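You operate a simulated robot arm through the tools that you are given. There is no shell and no other tool.

You run a simulated robot arm. Do the job below in one go: nothing can be reset, and whatever is moved stays where it is left.

TASK
Stop the filter pump, drain the orange pot empty and shut its drain.
Fine: open the orange vent so that it drains, and leave the vent open.

It is judged by the outcome, as a careful person would: the job done as asked, and still so three seconds after it is handed in. It fails if anything else is knocked over, pushed out of place, dropped, spilled or broken.

THE ROBOT
A 6-joint arm with a fingered hand, fixed in place. Base frame: the origin is on the floor under the middle of its stand, x ahead of it, y to its left, z up; the work surface is at about z = 860. Lengths are in mm, angles in degrees, forces in N, time in s.
With the tool pointing down near the work surface it reaches from about 320 to 940 mm from the base axis. Its first joint turns from -166.0 to 166.0 degrees. Payload 5 kg.
The tool frame sits at the grasp point between the pads (the TCP): z along the fingers, y along the line on which they close. The tips reach 37 mm beyond it. The gripper opens to 124 mm; its body begins 43 mm behind the TCP. The gripper is a hand of 3 fingers: y runs from the thumb to the fingers, the wrist lies at [-21, -125, -215] in the tool frame, and closing takes about 1.5 s.
Orientation is told as [roll, pitch, yaw] about the base's x, y, z axes, in that order, counted from this pose: with the fingers straight down and the wrist toward the robot, the tool's x, y and z point along [0, 1, 0], [1, 0, 0] and [0, 0, -1] of the base frame.

THE INTERFACE
- The arm moves only by the tool step_arm. Its argument "steps" is a list of rows, each a list of 3 entries, a list of its own where there are three numbers: the shift along the tool's x, y, z in mm, then the turn, a rotation vector about the tool's x, y, z in degrees, then the opening, from 0 (shut) to 1 (fully open). In form: [[[dx, dy, dz], [wx, wy, wz], jaw], ...]. A call has 1 to 20 rows; each row is the pose to reach, as a shift and turn from the pose commanded when the call began, along the tool's axes at that moment. Rows are played at 5 a second. More than 50 mm and 8.6 degrees between two rows, or a gripper value outside its range, and nothing of the call is played. Where a pose cannot be reached the arm comes as near as it can. A force on the tool above 40 N (or 10 N above the force at the start of the call, whichever is more), or a blocked arm, ends the call early, and 0.2 s more pass. Each finger travels about 72 mm/s and halts on what it meets, pressing with about 33 N; the grip force reading is that of the motor and also rises with nothing between the fingers. The clock runs only during rows and for 0.2 s after the last one: add rows that repeat a pose to give the fingers time. It gives the time, the measured TCP pose, the force on the tool (base axes), the opening and the grip force at its end, in the units of the frame above (readings bear some noise), with the torque about the TCP (base axes, N m) and any sound that the robot's microphone picked up.
- Cameras (640 x 400 px; columns grow to the right, rows downward): "scene" is fixed at [48.2, 650, 1452.9]; the picture's right is [-0.86, -0.52, 0.00], its down [-0.17, 0.29, -0.94] and it looks along [0.48, -0.81, -0.34] (base axes); focal length 345 px, centre (320, 200). "wrist" rides on the gripper at [72, -104, -154] in the tool frame; the picture's right is [-0.83, 0.26, -0.49], its down [-0.51, -0.72, 0.47] and it looks along [-0.23, 0.64, 0.73] (tool axes); focal length 243 px, centre (320, 200). There is no depth. A picture from a camera that has moved, and an enlarged one, comes with that camera's place and axes in the base frame and with its lens.
- get_image(camera): a new picture of that camera. It takes no simulated time.
- hand_shape(shape): the hand has 3 fingers and takes this shape, open, in about a second: jaw (thumb against the fingers, like two jaws); tri (thumb and two fingers); tip (a fingertip pinch); poke (one finger out to press); point (the index stretched); flat (the hand flat); cup (the hand cupped); fist (a fist). The gripper value then closes the fingers along that shape, each until it touches; the sizes above hold for jaw. It gives what a move gives, with no picture.
- close_up(camera, box): a new picture of the part [left, top, right, bottom] of that camera's present view, enlarged. It takes no simulated time.
- job_done(): hands the job in; it is judged then, once.

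Nothing tells you positions but the pictures and the camera data. Unless the task says otherwise, let go and move clear before handing in.

The tools are called after "Call:" as a command line: name --argument value ..., lists and objects as JSON in quotes. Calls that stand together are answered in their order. step_arm: Moves the arm, as the interface text tells. Its arguments: {"type":"object","properties":{"steps":{"type":"array","items":{"type":"array"}}},"required":["steps"]} The other tools are called the same way: hand_shape (shape) gives the hand a shape; get_image (camera) takes a picture; close_up (camera, box) takes an enlarged picture of a part of a camera's view; job_done () hands the job in.

At the start:

```text
clock: 0.0
tcp_pos: [549.9, -501.3, 1202.6]
tcp_rot: [0.0, 0.1, 0.0]
contact_force: [0.0, 0.6, 0.4]
ft_torque: [-0.03, -0.02, -0.04]
grip_width: 123.6
grip_force: 0.1
shape: jaw
```

scene: 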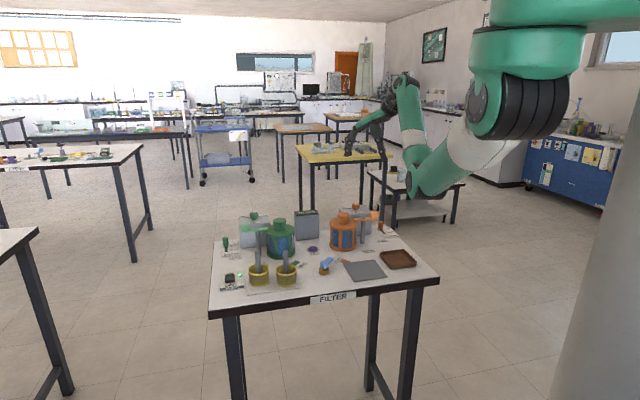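
wrist: 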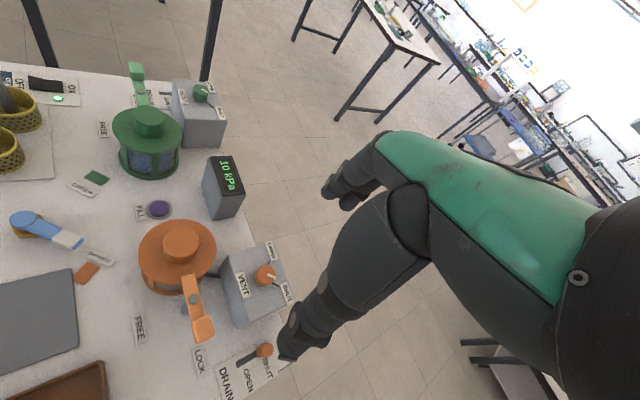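

I see a table marked FILTER with a green pot, an orange pot, a gauge box, a pump switch (OFF/ON with green light), vent boxes and drain levers. I'll take enlarged pictures before moving.

Call:
close_up --camera "scene" --box '[200, 190, 440, 320]'

Call:
close_up --camera "wrist" --box '[100, 200, 340, 400]'

Call:
close_up --camera "wrist" --box '[0, 50, 240, 200]'

```text
2.67 times, centred on (320, 255) of scene
camera zoom: at [48.2, 650.0, 1452.9], right [-0.86, -0.52, 0.0], down [-0.17, 0.29, -0.94], along [0.48, -0.81, -0.34], focal length 921 px, centre (320, 53)
```

zoom: 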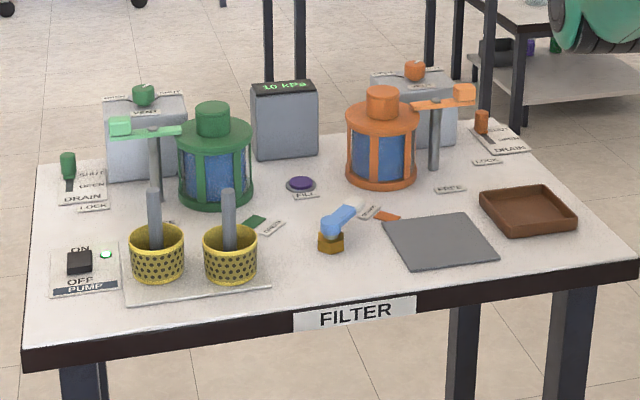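

```text
2.00 times, centred on (220, 300) of wrist
camera zoom: at [443.6, -429.4, 1356.1], right [0.26, -0.83, 0.49], down [-0.72, -0.51, -0.47], along [0.64, -0.23, -0.73], focal length 485 px, centre (520, 0)
```

zoom: 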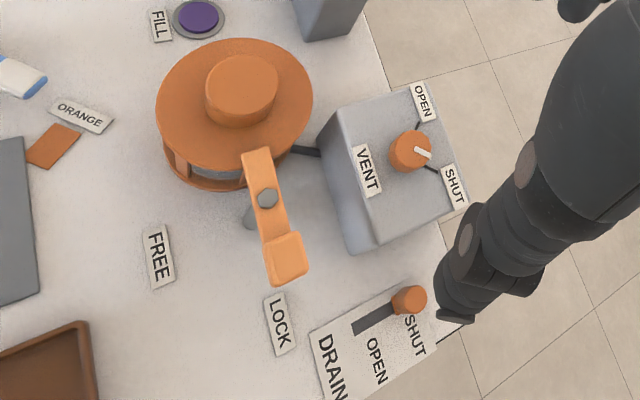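

```text
2.67 times, centred on (120, 125) of wrist
camera zoom: at [443.6, -429.4, 1356.1], right [0.26, -0.83, 0.49], down [-0.72, -0.51, -0.47], along [0.64, -0.23, -0.73], focal length 647 px, centre (853, 400)
```

zoom: 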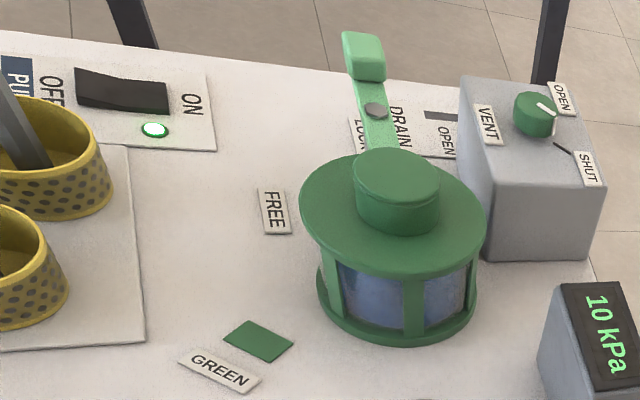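

The pump rocker is at roughly (748, 8, 870), the orange vent knob at (578, -507, 970) and the orange drain knob at (495, -573, 885). I'll make the poke shape here in free air and look at where the finger sits.

Call:
hand_shape --shape "poke"

Call:
get_image --camera "wrist"

Call:
close_up --camera "scene" --box '[320, 50, 480, 200]'

```text
clock: 0.9
tcp_pos: [549.1, -502.6, 1202.3]
tcp_rot: [0.0, 0.0, 0.0]
contact_force: [0.4, 0.8, 0.5]
ft_torque: [0.0, -0.03, 0.02]
grip_width: 0.0
grip_force: 0.1
shape: poke
```

```text
taken
camera wrist: at [443.6, -429.4, 1356.1], right [0.26, -0.83, 0.49], down [-0.72, -0.51, -0.47], along [0.64, -0.23, -0.73], focal length 243 px, centre (320, 200)
```

wrist: 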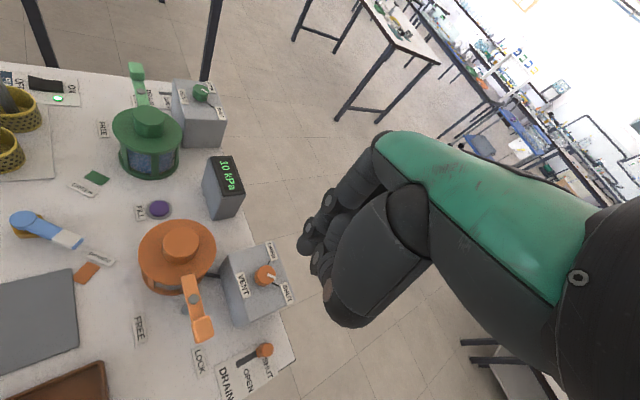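

```text
2.67 times, centred on (400, 125) of scene
camera zoom: at [48.2, 650.0, 1452.9], right [-0.86, -0.52, 0.0], down [-0.17, 0.29, -0.94], along [0.48, -0.81, -0.34], focal length 921 px, centre (107, 400)
```

zoom: 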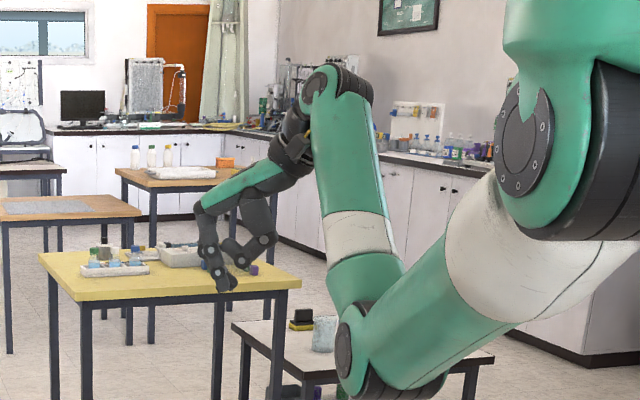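

The poke finger seems to point down close to the TCP axis. I'll enlarge the hand to measure where the fingertip is.

Call:
close_up --camera "scene" --box '[332, 90, 412, 170]'

Call:
close_up --camera "wrist" --box '[280, 150, 440, 350]'

```text
5.00 times, centred on (372, 130) of scene
camera zoom: at [48.2, 650.0, 1452.9], right [-0.86, -0.52, 0.0], down [-0.17, 0.29, -0.94], along [0.48, -0.81, -0.34], focal length 1727 px, centre (60, 550)
```

zoom: 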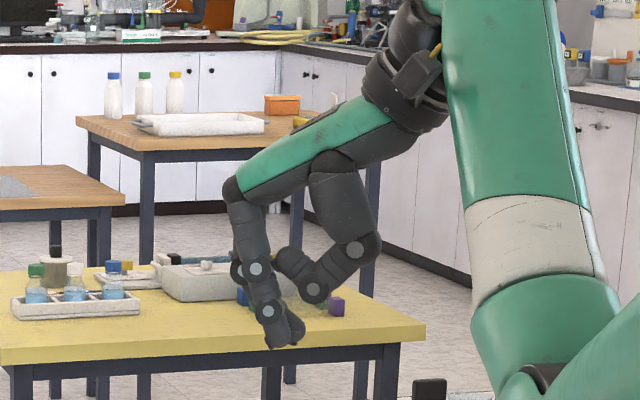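

```text
2.00 times, centred on (360, 250) of wrist
camera zoom: at [443.6, -429.4, 1356.1], right [0.26, -0.83, 0.49], down [-0.72, -0.51, -0.47], along [0.64, -0.23, -0.73], focal length 485 px, centre (240, 100)
```

zoom: 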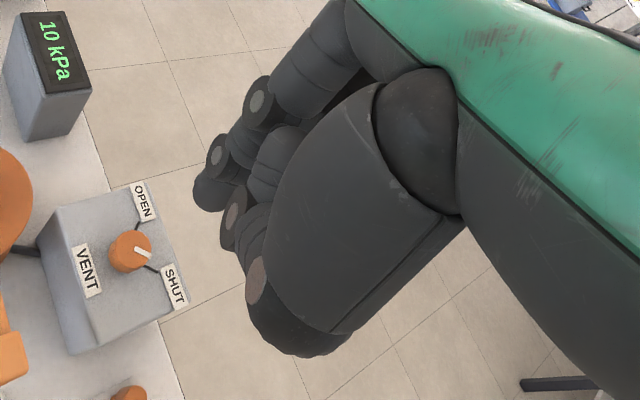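

The fingertip sits about 35 mm below the TCP, a few mm toward +y. I'll move high over the pump end of the table, well above everything, to get a better look at the rocker.

Call:
step_arm --steps '[[[35, 13, 0], [0, 0, 0], 0], [[70, 26, 0], [0, 0, 0], 0], [[105, 39, 0], [0, 0, 0], 0], [[140, 52, 0], [0, 0, 0], 0], [[175, 65, 0], [0, 0, 0], 0], [[210, 78, 0], [0, 0, 0], 0], [[245, 91, 0], [0, 0, 0], 0], [[280, 104, 0], [0, 0, 0], 0], [[315, 117, 0], [0, 0, 0], 0], [[350, 130, 0], [0, 0, 0], 0], [[385, 143, 5], [0, 0, 0], 0], [[420, 156, 15], [0, 0, 0], 0], [[450, 165, 25], [0, 0, 0], 0], [[480, 170, 35], [0, 0, 0], 0], [[500, 170, 40], [0, 0, 0], 0]]'

Call:
get_image --camera "wrist"

Call:
get_image --camera "scene"

```text
clock: 4.1
tcp_pos: [719.9, -2.4, 1160.8]
tcp_rot: [0.0, 0.1, 0.0]
contact_force: [-1.4, -0.2, 0.9]
ft_torque: [0.03, 0.02, 0.0]
grip_width: 0.1
grip_force: 33.1
shape: jaw
```

```text
taken
camera wrist: at [614.2, 71.3, 1314.4], right [0.26, -0.83, 0.49], down [-0.72, -0.51, -0.47], along [0.64, -0.23, -0.73], focal length 243 px, centre (320, 200)
```

wrist: 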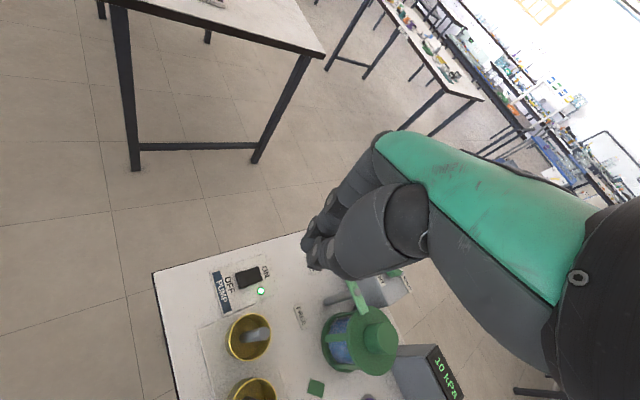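

```text
taken
```

scene: 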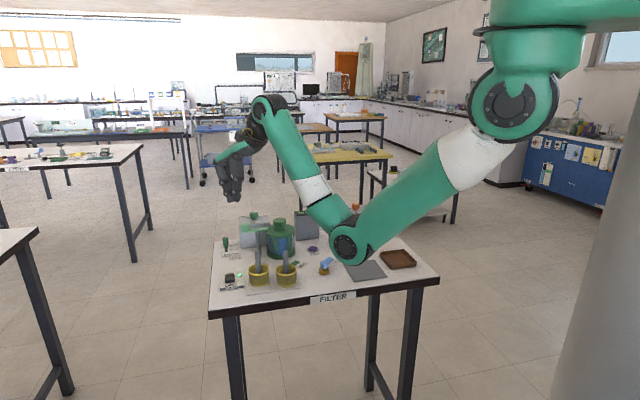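

Passing 0 for the opening closed the hand and took it out of poke, so I'll set poke again and use 1. First I'll enlarge the rocker from here.

Call:
close_up --camera "wrist" --box '[180, 230, 340, 330]'

Call:
hand_shape --shape "poke"

Call:
close_up --camera "wrist" --box '[260, 130, 460, 310]'

Call:
close_up --camera "scene" --box '[180, 100, 340, 220]'

```text
4.00 times, centred on (260, 280) of wrist
camera zoom: at [614.2, 71.3, 1314.4], right [0.26, -0.83, 0.49], down [-0.72, -0.51, -0.47], along [0.64, -0.23, -0.73], focal length 970 px, centre (560, -120)
```

zoom: 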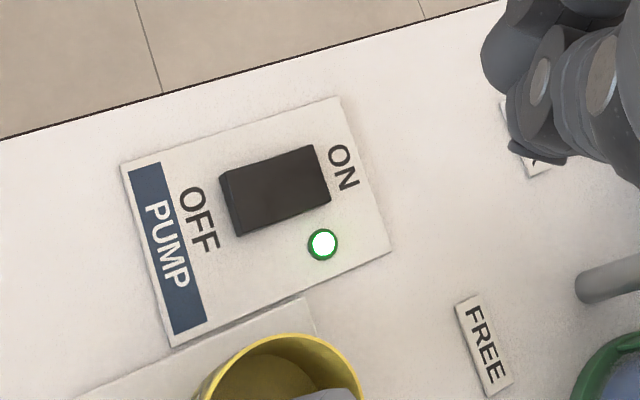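

```text
clock: 5.0
tcp_pos: [720.3, -2.3, 1161.1]
tcp_rot: [0.0, 0.0, 0.0]
contact_force: [1.1, -0.6, 0.1]
ft_torque: [-0.01, -0.02, 0.0]
grip_width: 0.0
grip_force: 0.0
shape: poke
```

```text
2.22 times, centred on (360, 220) of wrist
camera zoom: at [614.1, 71.0, 1314.7], right [0.26, -0.83, 0.49], down [-0.72, -0.51, -0.47], along [0.64, -0.23, -0.73], focal length 539 px, centre (231, 156)
```

zoom: 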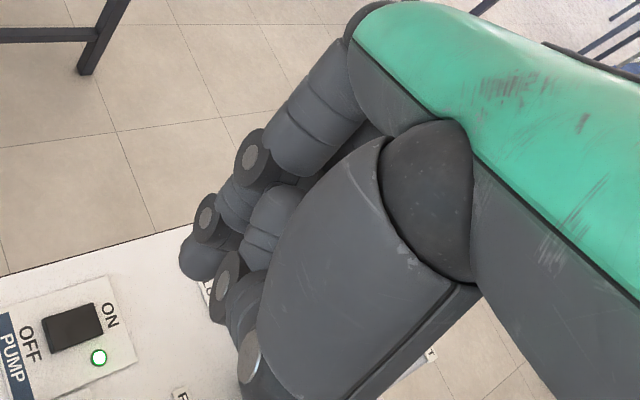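

```text
3.33 times, centred on (260, 160) of scene
camera zoom: at [48.2, 650.0, 1452.9], right [-0.86, -0.52, 0.0], down [-0.17, 0.29, -0.94], along [0.48, -0.81, -0.34], focal length 1151 px, centre (520, 333)
```

zoom: 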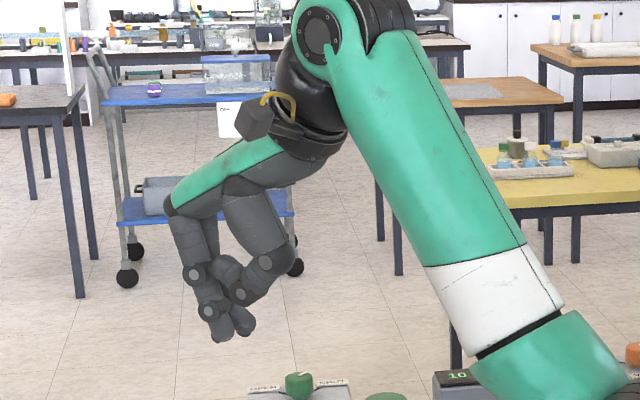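

The OFF end of the rocker stands raised, so that is the end to press. I need a clearer look at which fingertip is lowest.

Call:
close_up --camera "scene" --box '[215, 150, 265, 190]'

Call:
close_up --camera "wrist" --box '[290, 180, 370, 300]'

```text
10.00 times, centred on (240, 170) of scene
camera zoom: at [48.2, 650.0, 1452.9], right [-0.86, -0.52, 0.0], down [-0.17, 0.29, -0.94], along [0.48, -0.81, -0.34], focal length 3454 px, centre (1120, 500)
```

zoom: 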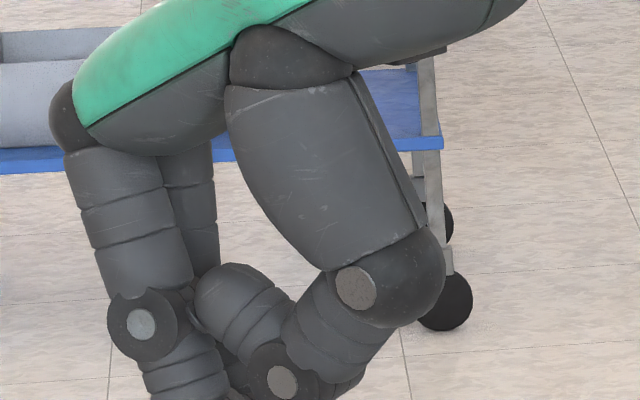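

```text
3.33 times, centred on (330, 240) of wrist
camera zoom: at [614.1, 71.0, 1314.7], right [0.26, -0.83, 0.49], down [-0.72, -0.51, -0.47], along [0.64, -0.23, -0.73], focal length 809 px, centre (287, 67)
```

zoom: 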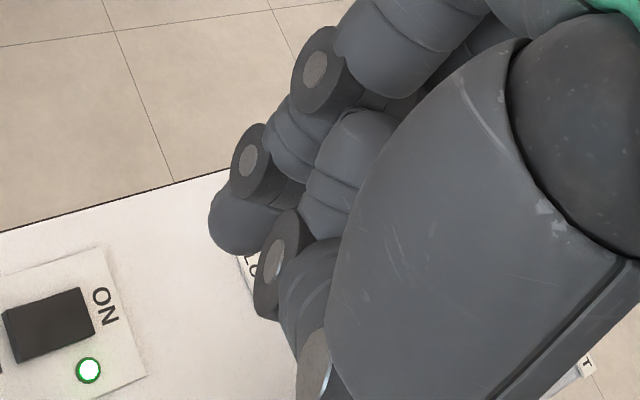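

Call:
close_up --camera "scene" --box '[210, 170, 270, 215]'

```text
8.89 times, centred on (240, 192) of scene
camera zoom: at [48.2, 650.0, 1452.9], right [-0.86, -0.52, 0.0], down [-0.17, 0.29, -0.94], along [0.48, -0.81, -0.34], focal length 3070 px, centre (1031, 267)
```

zoom: 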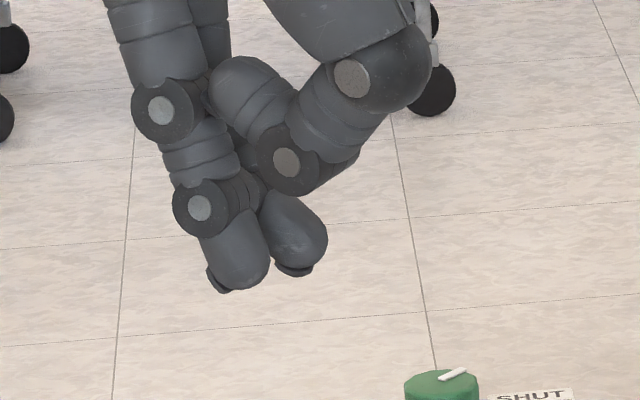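

Call:
hand_shape --shape "point"

Call:
close_up --camera "scene" --box '[200, 140, 280, 220]'

Call:
close_up --camera "wrist" --box '[260, 130, 460, 310]'

```text
clock: 5.9
tcp_pos: [719.6, -1.8, 1161.0]
tcp_rot: [0.0, 0.0, 0.0]
contact_force: [0.0, 0.2, 0.1]
ft_torque: [0.0, 0.03, 0.0]
grip_width: 0.0
grip_force: 0.1
shape: point
```

```text
5.00 times, centred on (240, 180) of scene
camera zoom: at [48.2, 650.0, 1452.9], right [-0.86, -0.52, 0.0], down [-0.17, 0.29, -0.94], along [0.48, -0.81, -0.34], focal length 1727 px, centre (720, 300)
```

zoom: 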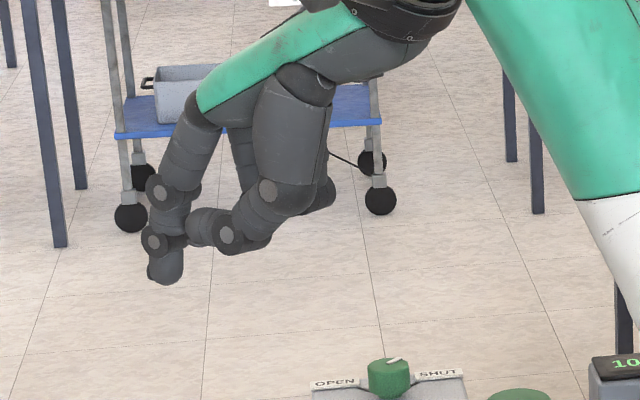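

```text
2.22 times, centred on (360, 220) of wrist
camera zoom: at [614.1, 70.9, 1314.7], right [0.26, -0.83, 0.49], down [-0.72, -0.51, -0.47], along [0.64, -0.23, -0.73], focal length 539 px, centre (231, 156)
```

zoom: 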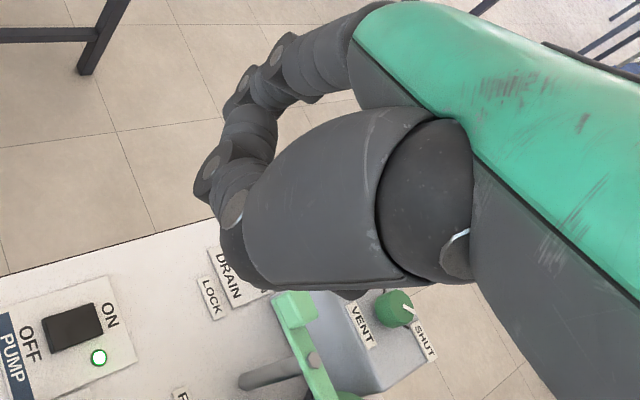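

The point shape leaves one finger lowest. I'll enlarge the wrist view to find its tip.

Call:
close_up --camera "wrist" --box '[300, 130, 400, 230]'

Call:
close_up --camera "scene" --box '[210, 170, 270, 215]'

```text
4.00 times, centred on (350, 180) of wrist
camera zoom: at [614.1, 70.9, 1314.7], right [0.26, -0.83, 0.49], down [-0.72, -0.51, -0.47], along [0.64, -0.23, -0.73], focal length 970 px, centre (200, 280)
```

zoom: 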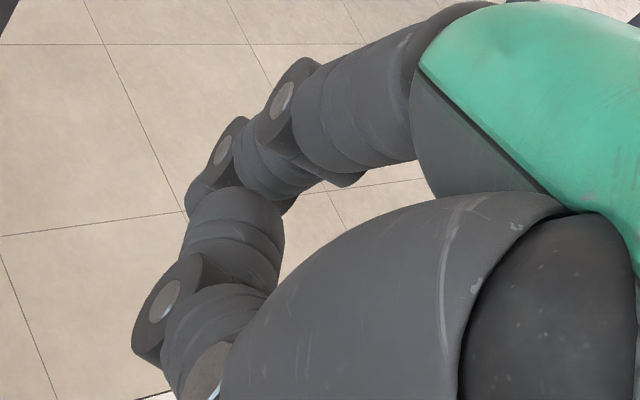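

```text
8.89 times, centred on (240, 192) of scene
camera zoom: at [48.2, 650.0, 1452.9], right [-0.86, -0.52, 0.0], down [-0.17, 0.29, -0.94], along [0.48, -0.81, -0.34], focal length 3070 px, centre (1031, 267)
```

zoom: 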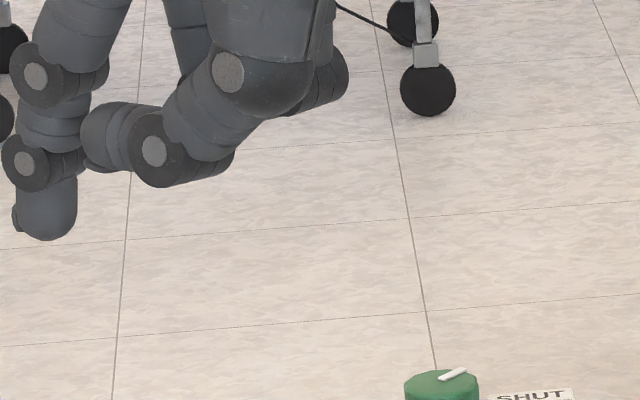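

With point, the index tip is about (28, 70, 27) from the TCP in tool axes, and the rocker's OFF end is at about (744, 22). I'll turn the hand by -90° of yaw, so its wrist hangs off the front of the table and clear of the baskets, and stay high.

Call:
step_arm --steps '[[[8, 0, 0], [0, 0, 7.5], 1], [[16, 0, 0], [0, 0, 15], 1], [[24, 0, 0], [0, 0, 22.5], 1], [[32, 0, 0], [0, 0, 30], 1], [[40, 0, 5], [0, 0, 37.5], 1], [[48, 0, 10], [0, 0, 45], 1], [[56, 0, 15], [0, 0, 52.5], 1], [[64, 0, 20], [0, 0, 60], 1], [[72, 0, 25], [0, 0, 67.5], 1], [[80, 0, 30], [0, 0, 75], 1], [[88, 0, 35], [0, 0, 82.5], 1], [[93, -3, 40], [0, 0, 90], 1], [[93, -3, 40], [0, 0, 90], 1]]'

Call:
get_image --camera "wrist"

Call:
get_image --camera "scene"

```text
clock: 8.7
tcp_pos: [790.9, 80.3, 1071.0]
tcp_rot: [-0.1, -0.1, -90.1]
contact_force: [0.1, -0.2, 0.4]
ft_torque: [0.0, -0.03, -0.01]
grip_width: 0.0
grip_force: 0.1
shape: point
out of reach, approached as far as the arm can: row 7, 8, 9, 10, 11, 12, 13
```

```text
taken
camera wrist: at [862.5, 185.5, 1225.2], right [-0.83, -0.26, 0.49], down [-0.51, 0.72, -0.47], along [-0.23, -0.64, -0.73], focal length 243 px, centre (320, 200)
```

wrist: 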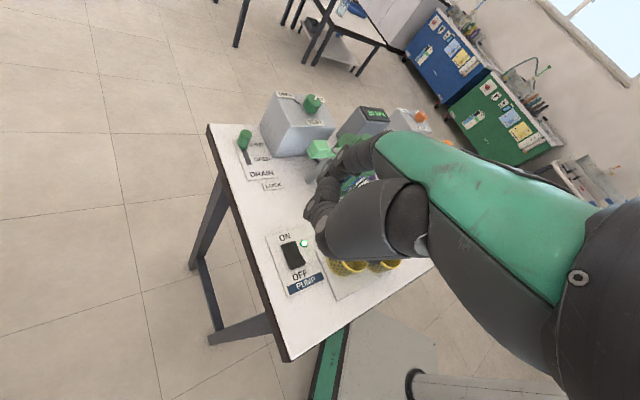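

```text
taken
```

scene: 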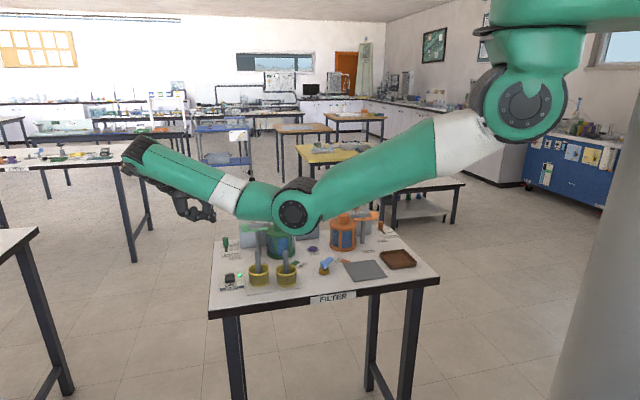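

At -90° the position is out of reach; -45° still worked. I'll turn back to -45°, staying high, with the point finger still out.

Call:
step_arm --steps '[[[-7, 6, 3], [0, 0, -7.5], 1], [[-14, 13, 6], [0, 0, -15], 1], [[-21, 20, 10], [0, 0, -22.5], 1], [[-28, 26, 13], [0, 0, -30], 1], [[-35, 33, 16], [0, 0, -37.5], 1], [[-42, 39, 20], [0, 0, -45], 1], [[-42, 39, 20], [0, 0, -45], 1], [[-42, 39, 20], [0, 0, -45], 1]]'

Call:
get_image --camera "wrist"

Call:
get_image --camera "scene"

```text
clock: 10.5
tcp_pos: [752.7, 41.7, 1051.2]
tcp_rot: [0.0, -0.1, -44.9]
contact_force: [0.4, 0.1, -1.1]
ft_torque: [0.01, 0.02, 0.01]
grip_width: 0.2
grip_force: 0.0
shape: point
```

```text
taken
camera wrist: at [727.8, 167.3, 1205.0], right [-0.4, -0.77, 0.49], down [-0.87, 0.15, -0.47], along [0.29, -0.62, -0.73], focal length 243 px, centre (320, 200)
```

wrist: 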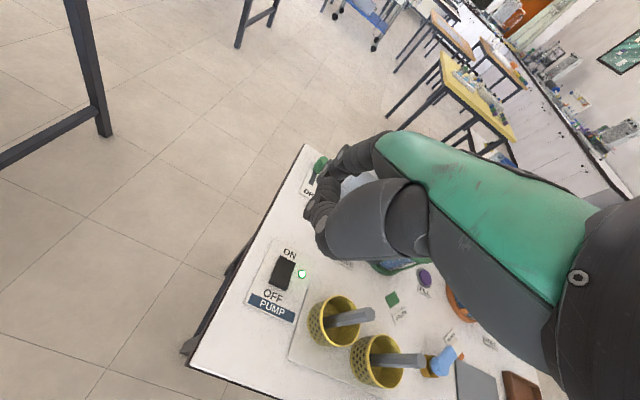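

```text
taken
```

scene: 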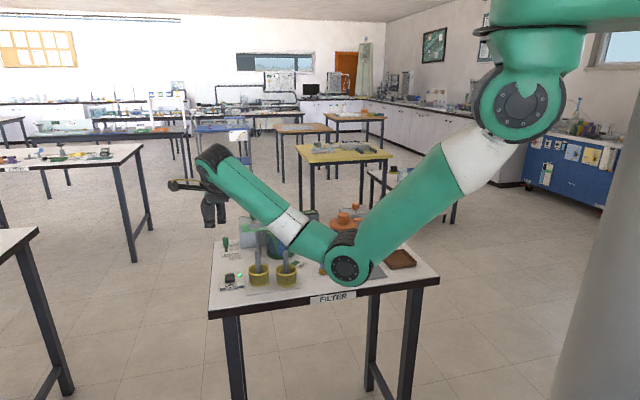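

The arm is now at -45° and within reach. I'll enlarge the rocker and the hand to refine the targets.

Call:
close_up --camera "wrist" --box '[230, 230, 350, 330]'

Call:
close_up --camera "scene" --box '[180, 160, 300, 300]'

```text
4.00 times, centred on (290, 280) of wrist
camera zoom: at [727.8, 167.3, 1205.0], right [-0.4, -0.77, 0.49], down [-0.87, 0.15, -0.47], along [0.29, -0.62, -0.73], focal length 970 px, centre (440, -120)
```

zoom: 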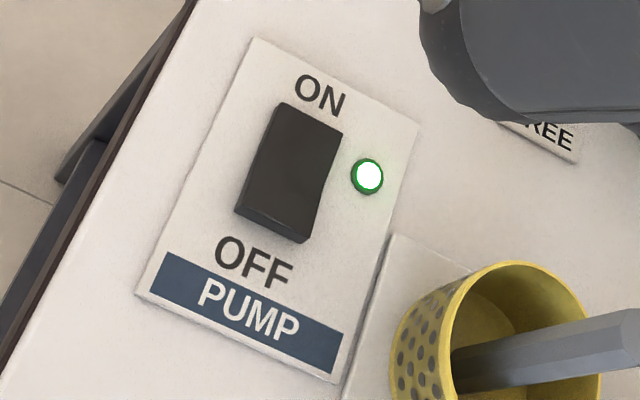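

```text
2.86 times, centred on (240, 230) of scene
camera zoom: at [48.2, 650.0, 1452.9], right [-0.86, -0.52, 0.0], down [-0.17, 0.29, -0.94], along [0.48, -0.81, -0.34], focal length 987 px, centre (549, 114)
```

zoom: 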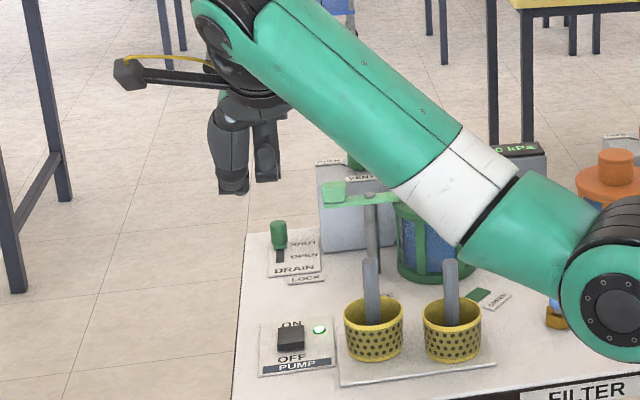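

The tip prediction matches the scene view. The press point is about (751, 18), so the TCP goes to (682, 50). I'll move over it at height and come down to 35-40 mm above the rocker.

Call:
step_arm --steps '[[[-15, -19, 0], [0, 0, 0], 1], [[-30, -38, 0], [0, 0, 0], 1], [[-44.3, -56.1, 0], [0, 0, 0], 1], [[-44.3, -56.1, 25], [0, 0, 0], 1], [[-44.3, -56.1, 50], [0, 0, 0], 1], [[-44.3, -56.1, 75], [0, 0, 0], 1], [[-44.3, -56.1, 100], [0, 0, 0], 1], [[-44.3, -56.1, 111], [0, 0, 0], 1], [[-44.3, -56.1, 111], [0, 0, 0], 1]]'

Call:
get_image --camera "wrist"

Call:
close_up --camera "scene" --box '[180, 190, 300, 300]'

```text
clock: 12.5
tcp_pos: [680.9, 49.0, 940.6]
tcp_rot: [0.0, -0.1, -45.1]
contact_force: [-0.1, -0.1, -0.9]
ft_torque: [-0.01, 0.02, 0.0]
grip_width: 0.0
grip_force: 0.0
shape: point
```

```text
taken
camera wrist: at [656.9, 174.7, 1095.3], right [-0.4, -0.77, 0.49], down [-0.87, 0.15, -0.47], along [0.29, -0.62, -0.73], focal length 243 px, centre (320, 200)
```

wrist: 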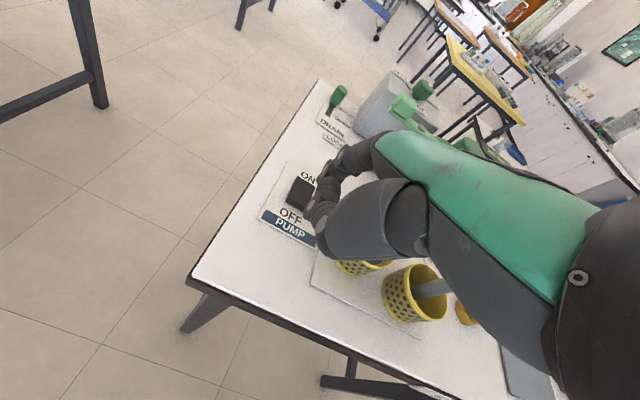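

```text
3.64 times, centred on (240, 245) of scene
camera zoom: at [48.2, 650.0, 1452.9], right [-0.86, -0.52, 0.0], down [-0.17, 0.29, -0.94], along [0.48, -0.81, -0.34], focal length 1256 px, centre (611, 36)
```

zoom: 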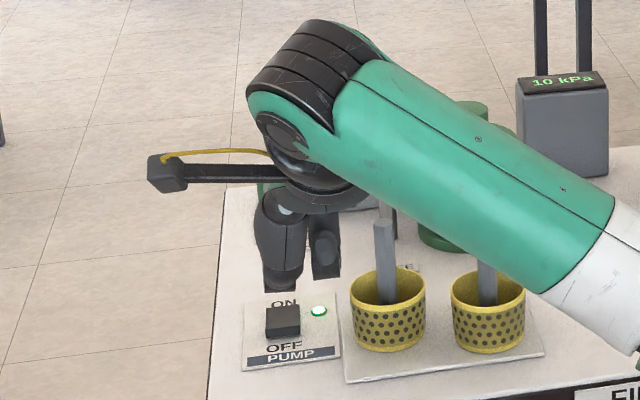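

Call:
close_up --camera "scene" --box '[222, 235, 272, 295]'

Call:
close_up --camera "wrist" --box '[250, 130, 370, 250]'

```text
6.67 times, centred on (247, 265) of scene
camera zoom: at [48.2, 650.0, 1452.9], right [-0.86, -0.52, 0.0], down [-0.17, 0.29, -0.94], along [0.48, -0.81, -0.34], focal length 2303 px, centre (807, -233)
```

zoom: 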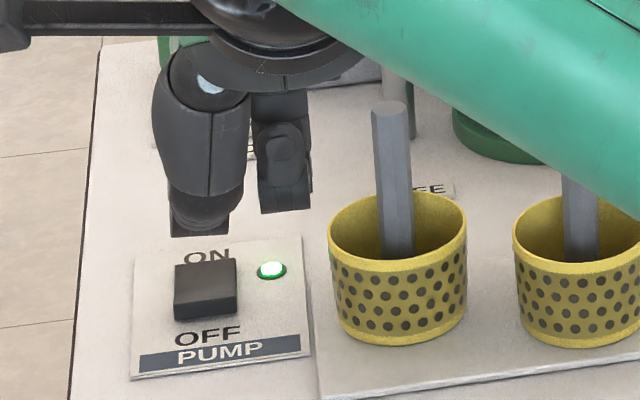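

```text
3.33 times, centred on (310, 190) of wrist
camera zoom: at [656.9, 174.7, 1095.3], right [-0.4, -0.77, 0.49], down [-0.87, 0.15, -0.47], along [0.29, -0.62, -0.73], focal length 809 px, centre (353, 233)
```

zoom: 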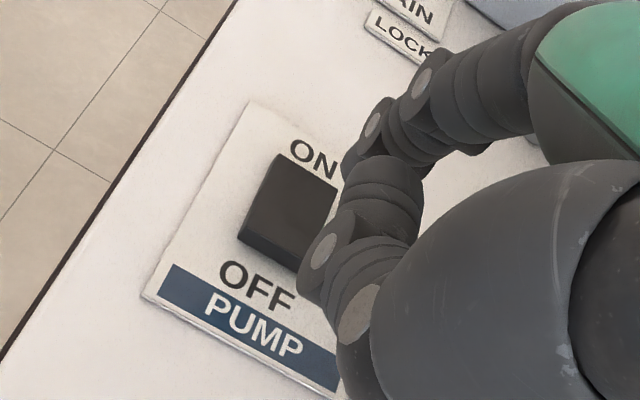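

The scene camera sees the back of the thumb, and the index tip is hidden behind it. Triangulating the finger joint puts the tip at tool (20, 73, 32), so I'll shift slightly along +x and -y and then lower carefully toward the OFF end.

Call:
step_arm --steps '[[[7, -3, 0], [0, 0, 0], 1], [[7, -3, 10], [0, 0, 0], 1], [[7, -3, 18], [0, 0, 0], 1], [[7, -3, 24], [0, 0, 0], 1], [[7, -3, 27], [0, 0, 0], 1], [[7, -3, 27], [0, 0, 0], 1]]'

Call:
close_up --camera "scene" --box '[222, 235, 272, 295]'

Call:
close_up --camera "wrist" --box '[250, 130, 370, 250]'

```text
clock: 13.9
tcp_pos: [682.8, 57.1, 913.5]
tcp_rot: [0.0, 0.0, -45.0]
contact_force: [-0.1, 0.5, -0.2]
ft_torque: [-0.02, 0.0, 0.0]
grip_width: 0.0
grip_force: 0.2
shape: point
```

```text
6.67 times, centred on (247, 265) of scene
camera zoom: at [48.2, 650.0, 1452.9], right [-0.86, -0.52, 0.0], down [-0.17, 0.29, -0.94], along [0.48, -0.81, -0.34], focal length 2303 px, centre (807, -233)
```

zoom: 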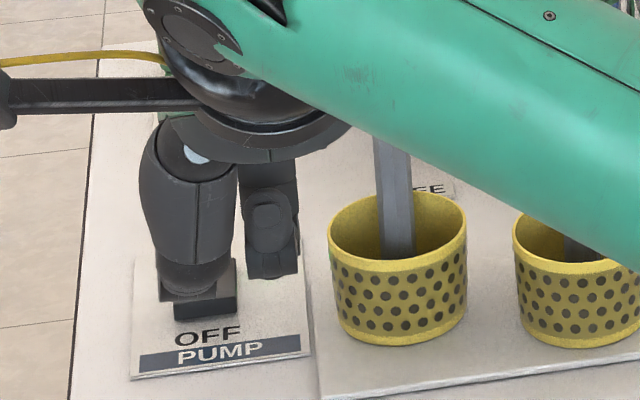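

```text
3.33 times, centred on (310, 190) of wrist
camera zoom: at [659.2, 182.7, 1067.7], right [-0.4, -0.77, 0.49], down [-0.87, 0.15, -0.47], along [0.29, -0.62, -0.73], focal length 809 px, centre (353, 233)
```

zoom: 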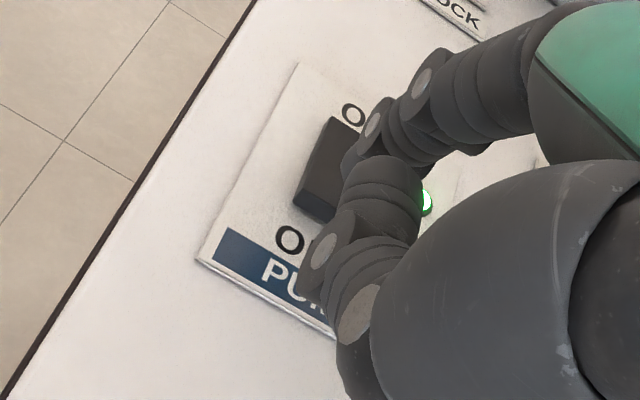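

The tip should be about 5 mm above the OFF end. I'll press down in small steps.

Call:
step_arm --steps '[[[0, 0, 3], [0, 0, 0], 1], [[0, 0, 6], [0, 0, 0], 1], [[0, 0, 8], [0, 0, 0], 1], [[0, 0, 10], [0, 0, 0], 1], [[0, 0, 12], [0, 0, 0], 1]]'

Call:
close_up --camera "scene" --box '[222, 235, 272, 295]'

Call:
close_up --camera "wrist" --box '[250, 130, 370, 250]'

```text
clock: 15.1
tcp_pos: [683.1, 56.3, 903.3]
tcp_rot: [0.1, 0.1, -44.9]
contact_force: [-0.3, 0.6, 1.1]
ft_torque: [-0.09, -0.1, 0.04]
grip_width: 0.1
grip_force: 0.0
shape: point
```

```text
6.67 times, centred on (247, 265) of scene
camera zoom: at [48.2, 650.0, 1452.9], right [-0.86, -0.52, 0.0], down [-0.17, 0.29, -0.94], along [0.48, -0.81, -0.34], focal length 2303 px, centre (807, -233)
```

zoom: 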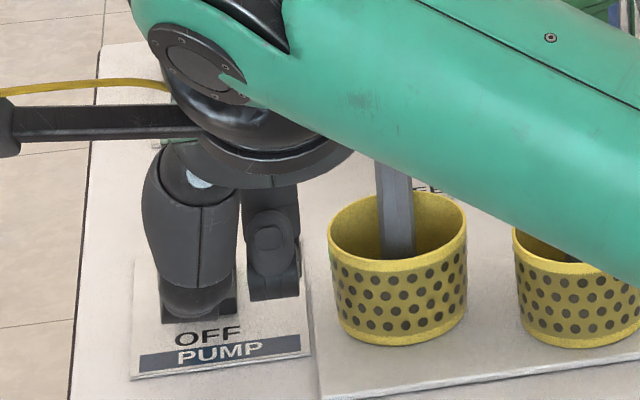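

```text
3.33 times, centred on (310, 190) of wrist
camera zoom: at [659.6, 182.3, 1056.6], right [-0.4, -0.77, 0.49], down [-0.87, 0.15, -0.47], along [0.29, -0.62, -0.73], focal length 809 px, centre (353, 233)
```

zoom: 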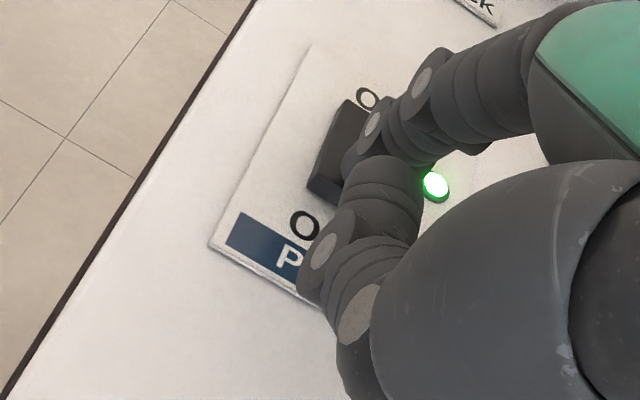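

The force shows light contact beginning and the light is still on. I'll keep pressing a little at a time.

Call:
step_arm --steps '[[[0, 0, 2], [0, 0, 0], 1], [[0, 0, 4], [0, 0, 0], 1], [[0, 0, 6], [0, 0, 0], 1]]'

Call:
close_up --camera "wrist" --box '[250, 130, 370, 250]'

```text
clock: 15.9
tcp_pos: [684.7, 58.0, 899.0]
tcp_rot: [0.3, -0.2, -44.9]
contact_force: [-8.5, 4.9, 21.6]
ft_torque: [-0.91, -1.35, -0.07]
grip_width: 119.2
grip_force: 0.0
shape: point
heard: click
```

```text
3.33 times, centred on (310, 190) of wrist
camera zoom: at [659.5, 183.5, 1053.1], right [-0.4, -0.77, 0.49], down [-0.87, 0.15, -0.48], along [0.29, -0.62, -0.73], focal length 809 px, centre (353, 233)
```

zoom: 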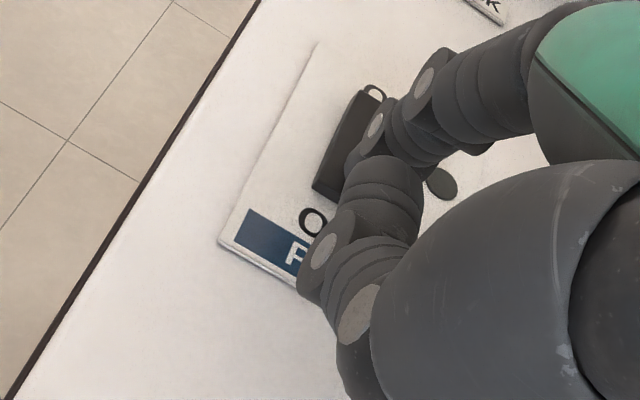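

A click, and the light went out, so the pump is off. I'll lift straight up.

Call:
step_arm --steps '[[[0, 0, -10], [0, 0, 0], 1], [[0, 0, -35], [0, 0, 0], 1], [[0, 0, -70], [0, 0, 0], 1], [[0, 0, -105], [0, 0, 0], 1], [[0, 0, -140], [0, 0, 0], 1], [[0, 0, -175], [0, 0, 0], 1], [[0, 0, -210], [0, 0, 0], 1], [[0, 0, -245], [0, 0, 0], 1], [[0, 0, -270], [0, 0, 0], 1]]'

Call:
get_image --camera "wrist"

Call:
close_up --camera "scene" --box '[200, 180, 440, 320]'

```text
clock: 17.9
tcp_pos: [699.0, 53.2, 1145.1]
tcp_rot: [0.1, -0.3, -44.9]
contact_force: [0.5, -0.2, 0.2]
ft_torque: [0.02, 0.0, -0.04]
grip_width: 0.0
grip_force: 0.0
shape: point
out of reach, approached as far as the arm can: row 8, 9
```

```text
taken
camera wrist: at [674.5, 179.1, 1298.6], right [-0.4, -0.77, 0.49], down [-0.87, 0.15, -0.48], along [0.29, -0.62, -0.73], focal length 243 px, centre (320, 200)
```

wrist: 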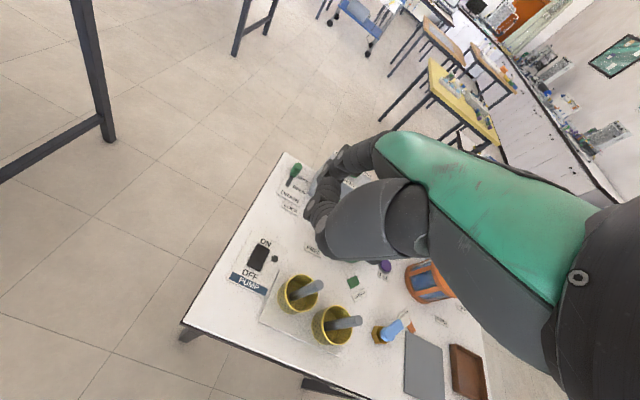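

```text
2.67 times, centred on (320, 250) of scene
camera zoom: at [48.2, 650.0, 1452.9], right [-0.86, -0.52, 0.0], down [-0.17, 0.29, -0.94], along [0.48, -0.81, -0.34], focal length 921 px, centre (320, 67)
```

zoom: 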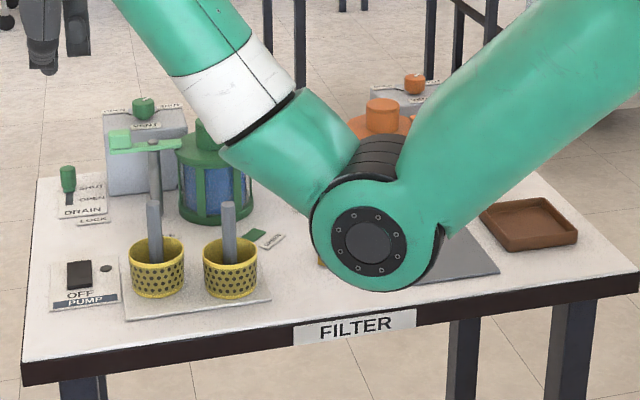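

The rocker shows OFF and the light is out. Next I'll set the jaw shape and travel high over the table to a spot where I can look at the orange vent and drain.

Call:
hand_shape --shape "jaw"

Call:
step_arm --steps '[[[-35, 18, -3], [0, 0, 0], 1], [[-70, 36, -6], [0, 0, 0], 1], [[-105, 54, -9], [0, 0, 0], 1], [[-140, 72, -12], [0, 0, 0], 1], [[-175, 90, -15], [0, 0, 0], 1], [[-210, 108, -18], [0, 0, 0], 1], [[-245, 126, -20], [0, 0, 0], 1], [[-280, 144, -20], [0, 0, 0], 1], [[-315, 162, -20], [0, 0, 0], 1], [[-350, 180, -20], [0, 0, 0], 1], [[-385, 198, -20], [0, 0, 0], 1], [[-420, 216, -20], [0, 0, 0], 1], [[-450, 230, -20], [0, 0, 0], 1], [[-461, 236, -20], [0, 0, 0], 1], [[-461, 236, -20], [0, 0, 0], 1]]'

Call:
get_image --camera "wrist"

Call:
get_image --camera "scene"

```text
clock: 18.8
tcp_pos: [699.0, 53.3, 1145.3]
tcp_rot: [0.1, -0.3, -44.9]
contact_force: [0.1, -0.8, -0.7]
ft_torque: [0.0, 0.0, 0.02]
grip_width: 123.8
grip_force: 0.0
shape: jaw
```

```text
clock: 22.0
tcp_pos: [542.0, -438.6, 1167.6]
tcp_rot: [0.0, 0.1, -45.0]
contact_force: [-0.3, 0.4, 0.5]
ft_torque: [0.04, -0.02, 0.01]
grip_width: 123.6
grip_force: 0.0
shape: jaw
out of reach, approached as far as the arm can: row 1, 2, 3, 4, 5, 6, 7
```

```text
taken
camera wrist: at [518.0, -312.8, 1320.5], right [-0.4, -0.77, 0.49], down [-0.87, 0.15, -0.47], along [0.29, -0.62, -0.73], focal length 243 px, centre (320, 200)
```

wrist: 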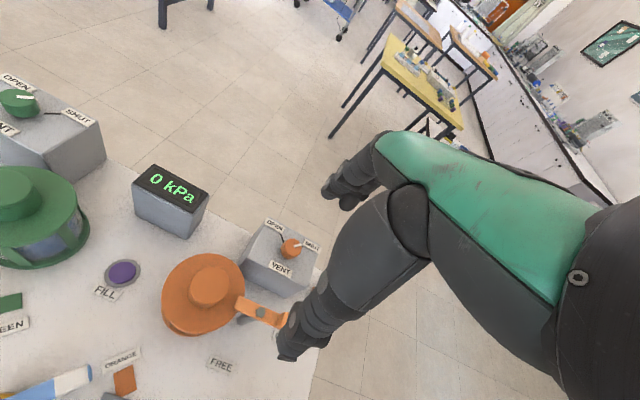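

```text
taken
```

scene: 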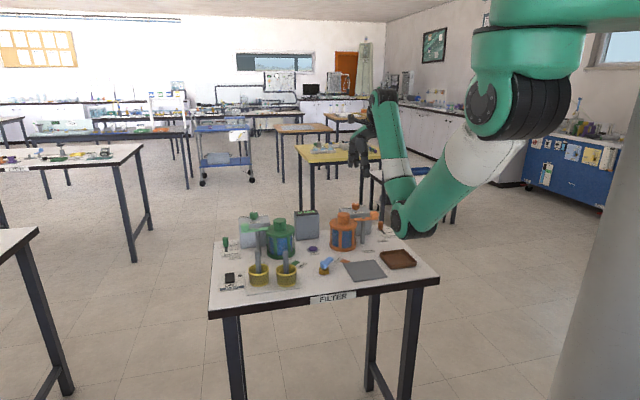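

The gauge reads 0 kPa, so the pump has stopped. Now a close look at the vent knob, the drain and the hand.

Call:
close_up --camera "wrist" --box '[220, 200, 340, 320]'

Call:
close_up --camera "scene" --box '[320, 190, 420, 260]'

Call:
close_up --camera "scene" --box '[330, 80, 430, 180]'

```text
3.33 times, centred on (280, 260) of wrist
camera zoom: at [518.0, -312.8, 1320.5], right [-0.4, -0.77, 0.49], down [-0.87, 0.15, -0.47], along [0.29, -0.62, -0.73], focal length 809 px, centre (453, 0)
```

zoom: 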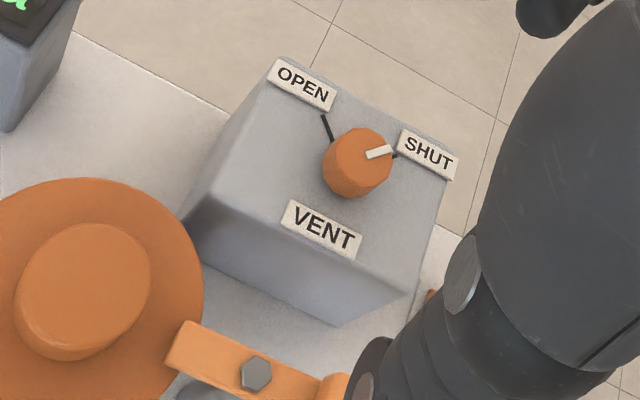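

```text
5.71 times, centred on (370, 225) of scene
camera zoom: at [48.2, 650.0, 1452.9], right [-0.86, -0.52, 0.0], down [-0.17, 0.29, -0.94], along [0.48, -0.81, -0.34], focal length 1974 px, centre (34, 57)
```

zoom: 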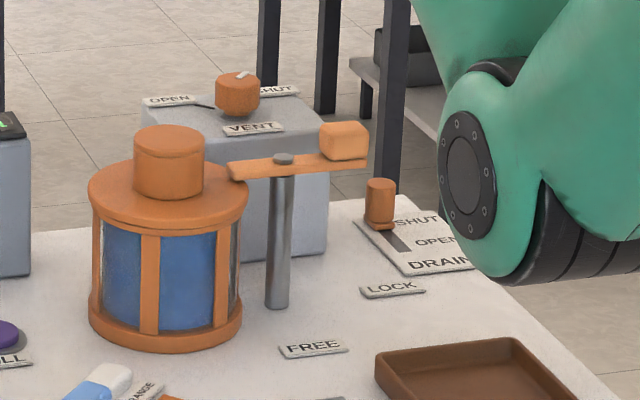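

```text
4.00 times, centred on (380, 130) of scene
camera zoom: at [48.2, 650.0, 1452.9], right [-0.86, -0.52, 0.0], down [-0.17, 0.29, -0.94], along [0.48, -0.81, -0.34], focal length 1382 px, centre (80, 480)
```

zoom: 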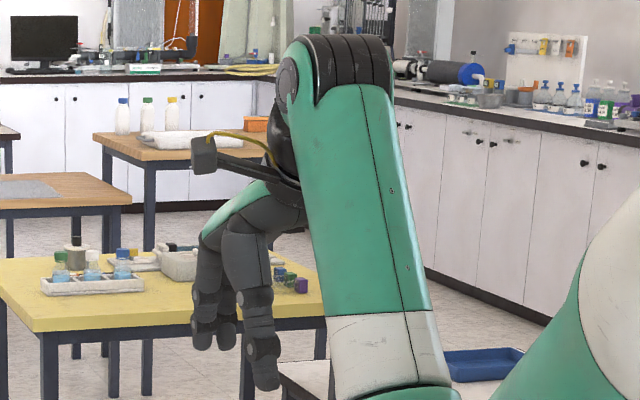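

The vent knob's top is at about (586, -508, 977), with SHUT near -98° and OPEN near +5° (base yaw), so it needs about 100° counterclockwise. I'll test-close the jaw in the air to see how the fingertips come together.

Call:
step_arm --steps '[[[0, 0, 0], [0, 0, 0], 0.3], [[0, 0, 0], [0, 0, 0], 0.3], [[0, 0, 0], [0, 0, 0], 0.3], [[0, 0, 0], [0, 0, 0], 0.3], [[0, 0, 0], [0, 0, 0], 0.3], [[0, 0, 0], [0, 0, 0], 0.3]]'

Call:
close_up --camera "scene" --box '[350, 130, 410, 190]'

Call:
close_up --camera "wrist" --box '[250, 150, 410, 350]'

```text
clock: 23.4
tcp_pos: [541.9, -438.0, 1167.1]
tcp_rot: [0.0, 0.1, -44.9]
contact_force: [-0.2, -0.5, -0.4]
ft_torque: [0.02, -0.01, 0.01]
grip_width: 37.8
grip_force: 0.0
shape: jaw
```

```text
6.67 times, centred on (380, 160) of scene
camera zoom: at [48.2, 650.0, 1452.9], right [-0.86, -0.52, 0.0], down [-0.17, 0.29, -0.94], along [0.48, -0.81, -0.34], focal length 2303 px, centre (-80, 467)
```

zoom: 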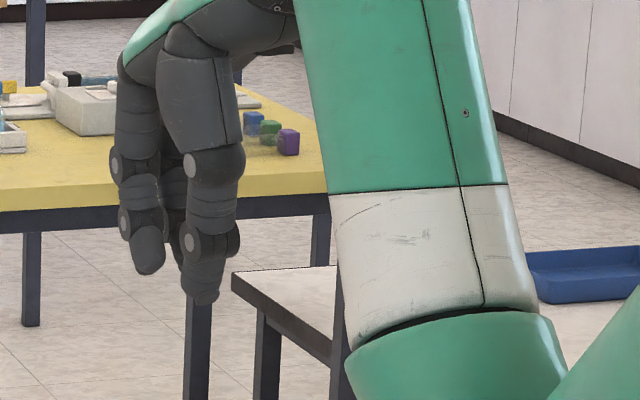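

```text
2.00 times, centred on (330, 250) of wrist
camera zoom: at [518.1, -312.4, 1320.4], right [-0.4, -0.77, 0.49], down [-0.87, 0.15, -0.47], along [0.29, -0.62, -0.73], focal length 485 px, centre (300, 100)
```

zoom: 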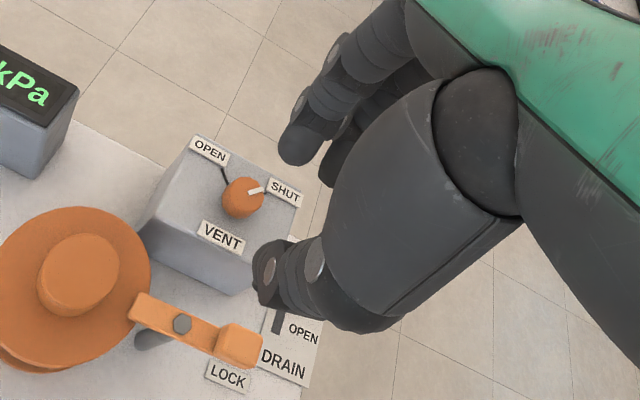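

The tips close symmetrically: thumb tip about 44 mm below the TCP, finger tips about 39 mm. I'll move above the vent knob at yaw -75°, half open, and check the alignment before going down.

Call:
step_arm --steps '[[[-4, 20, 10], [0, 0, 7.5], 0.55], [[-8, 41, 25], [0, 0, 15], 0.55], [[-12, 62, 45], [0, 0, 22.5], 0.55], [[-15.6, 82, 70], [0, 0, 30], 0.55], [[-15.6, 82, 97], [0, 0, 30], 0.55], [[-15.6, 82, 97], [0, 0, 30], 0.55]]'

Call:
get_image --camera "wrist"

Call:
close_up --camera "scene" --box '[320, 140, 440, 240]'

```text
clock: 24.8
tcp_pos: [588.4, -507.8, 1068.8]
tcp_rot: [0.0, 0.0, -74.9]
contact_force: [0.0, -1.0, -0.4]
ft_torque: [0.0, -0.03, 0.01]
grip_width: 67.7
grip_force: 0.0
shape: jaw
```

```text
taken
camera wrist: at [630.3, -387.7, 1222.9], right [-0.73, -0.47, 0.49], down [-0.68, 0.57, -0.47], along [-0.06, -0.68, -0.73], focal length 243 px, centre (320, 200)
```

wrist: 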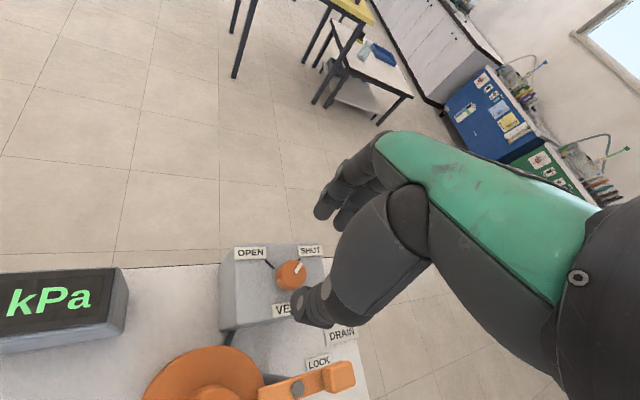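

```text
4.00 times, centred on (380, 190) of scene
camera zoom: at [48.2, 650.0, 1452.9], right [-0.86, -0.52, 0.0], down [-0.17, 0.29, -0.94], along [0.48, -0.81, -0.34], focal length 1382 px, centre (80, 240)
```

zoom: 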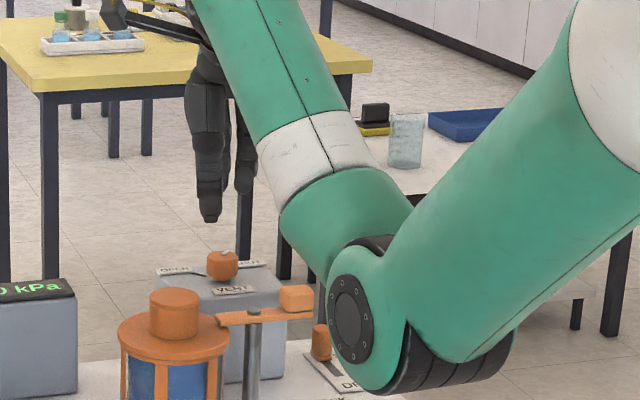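

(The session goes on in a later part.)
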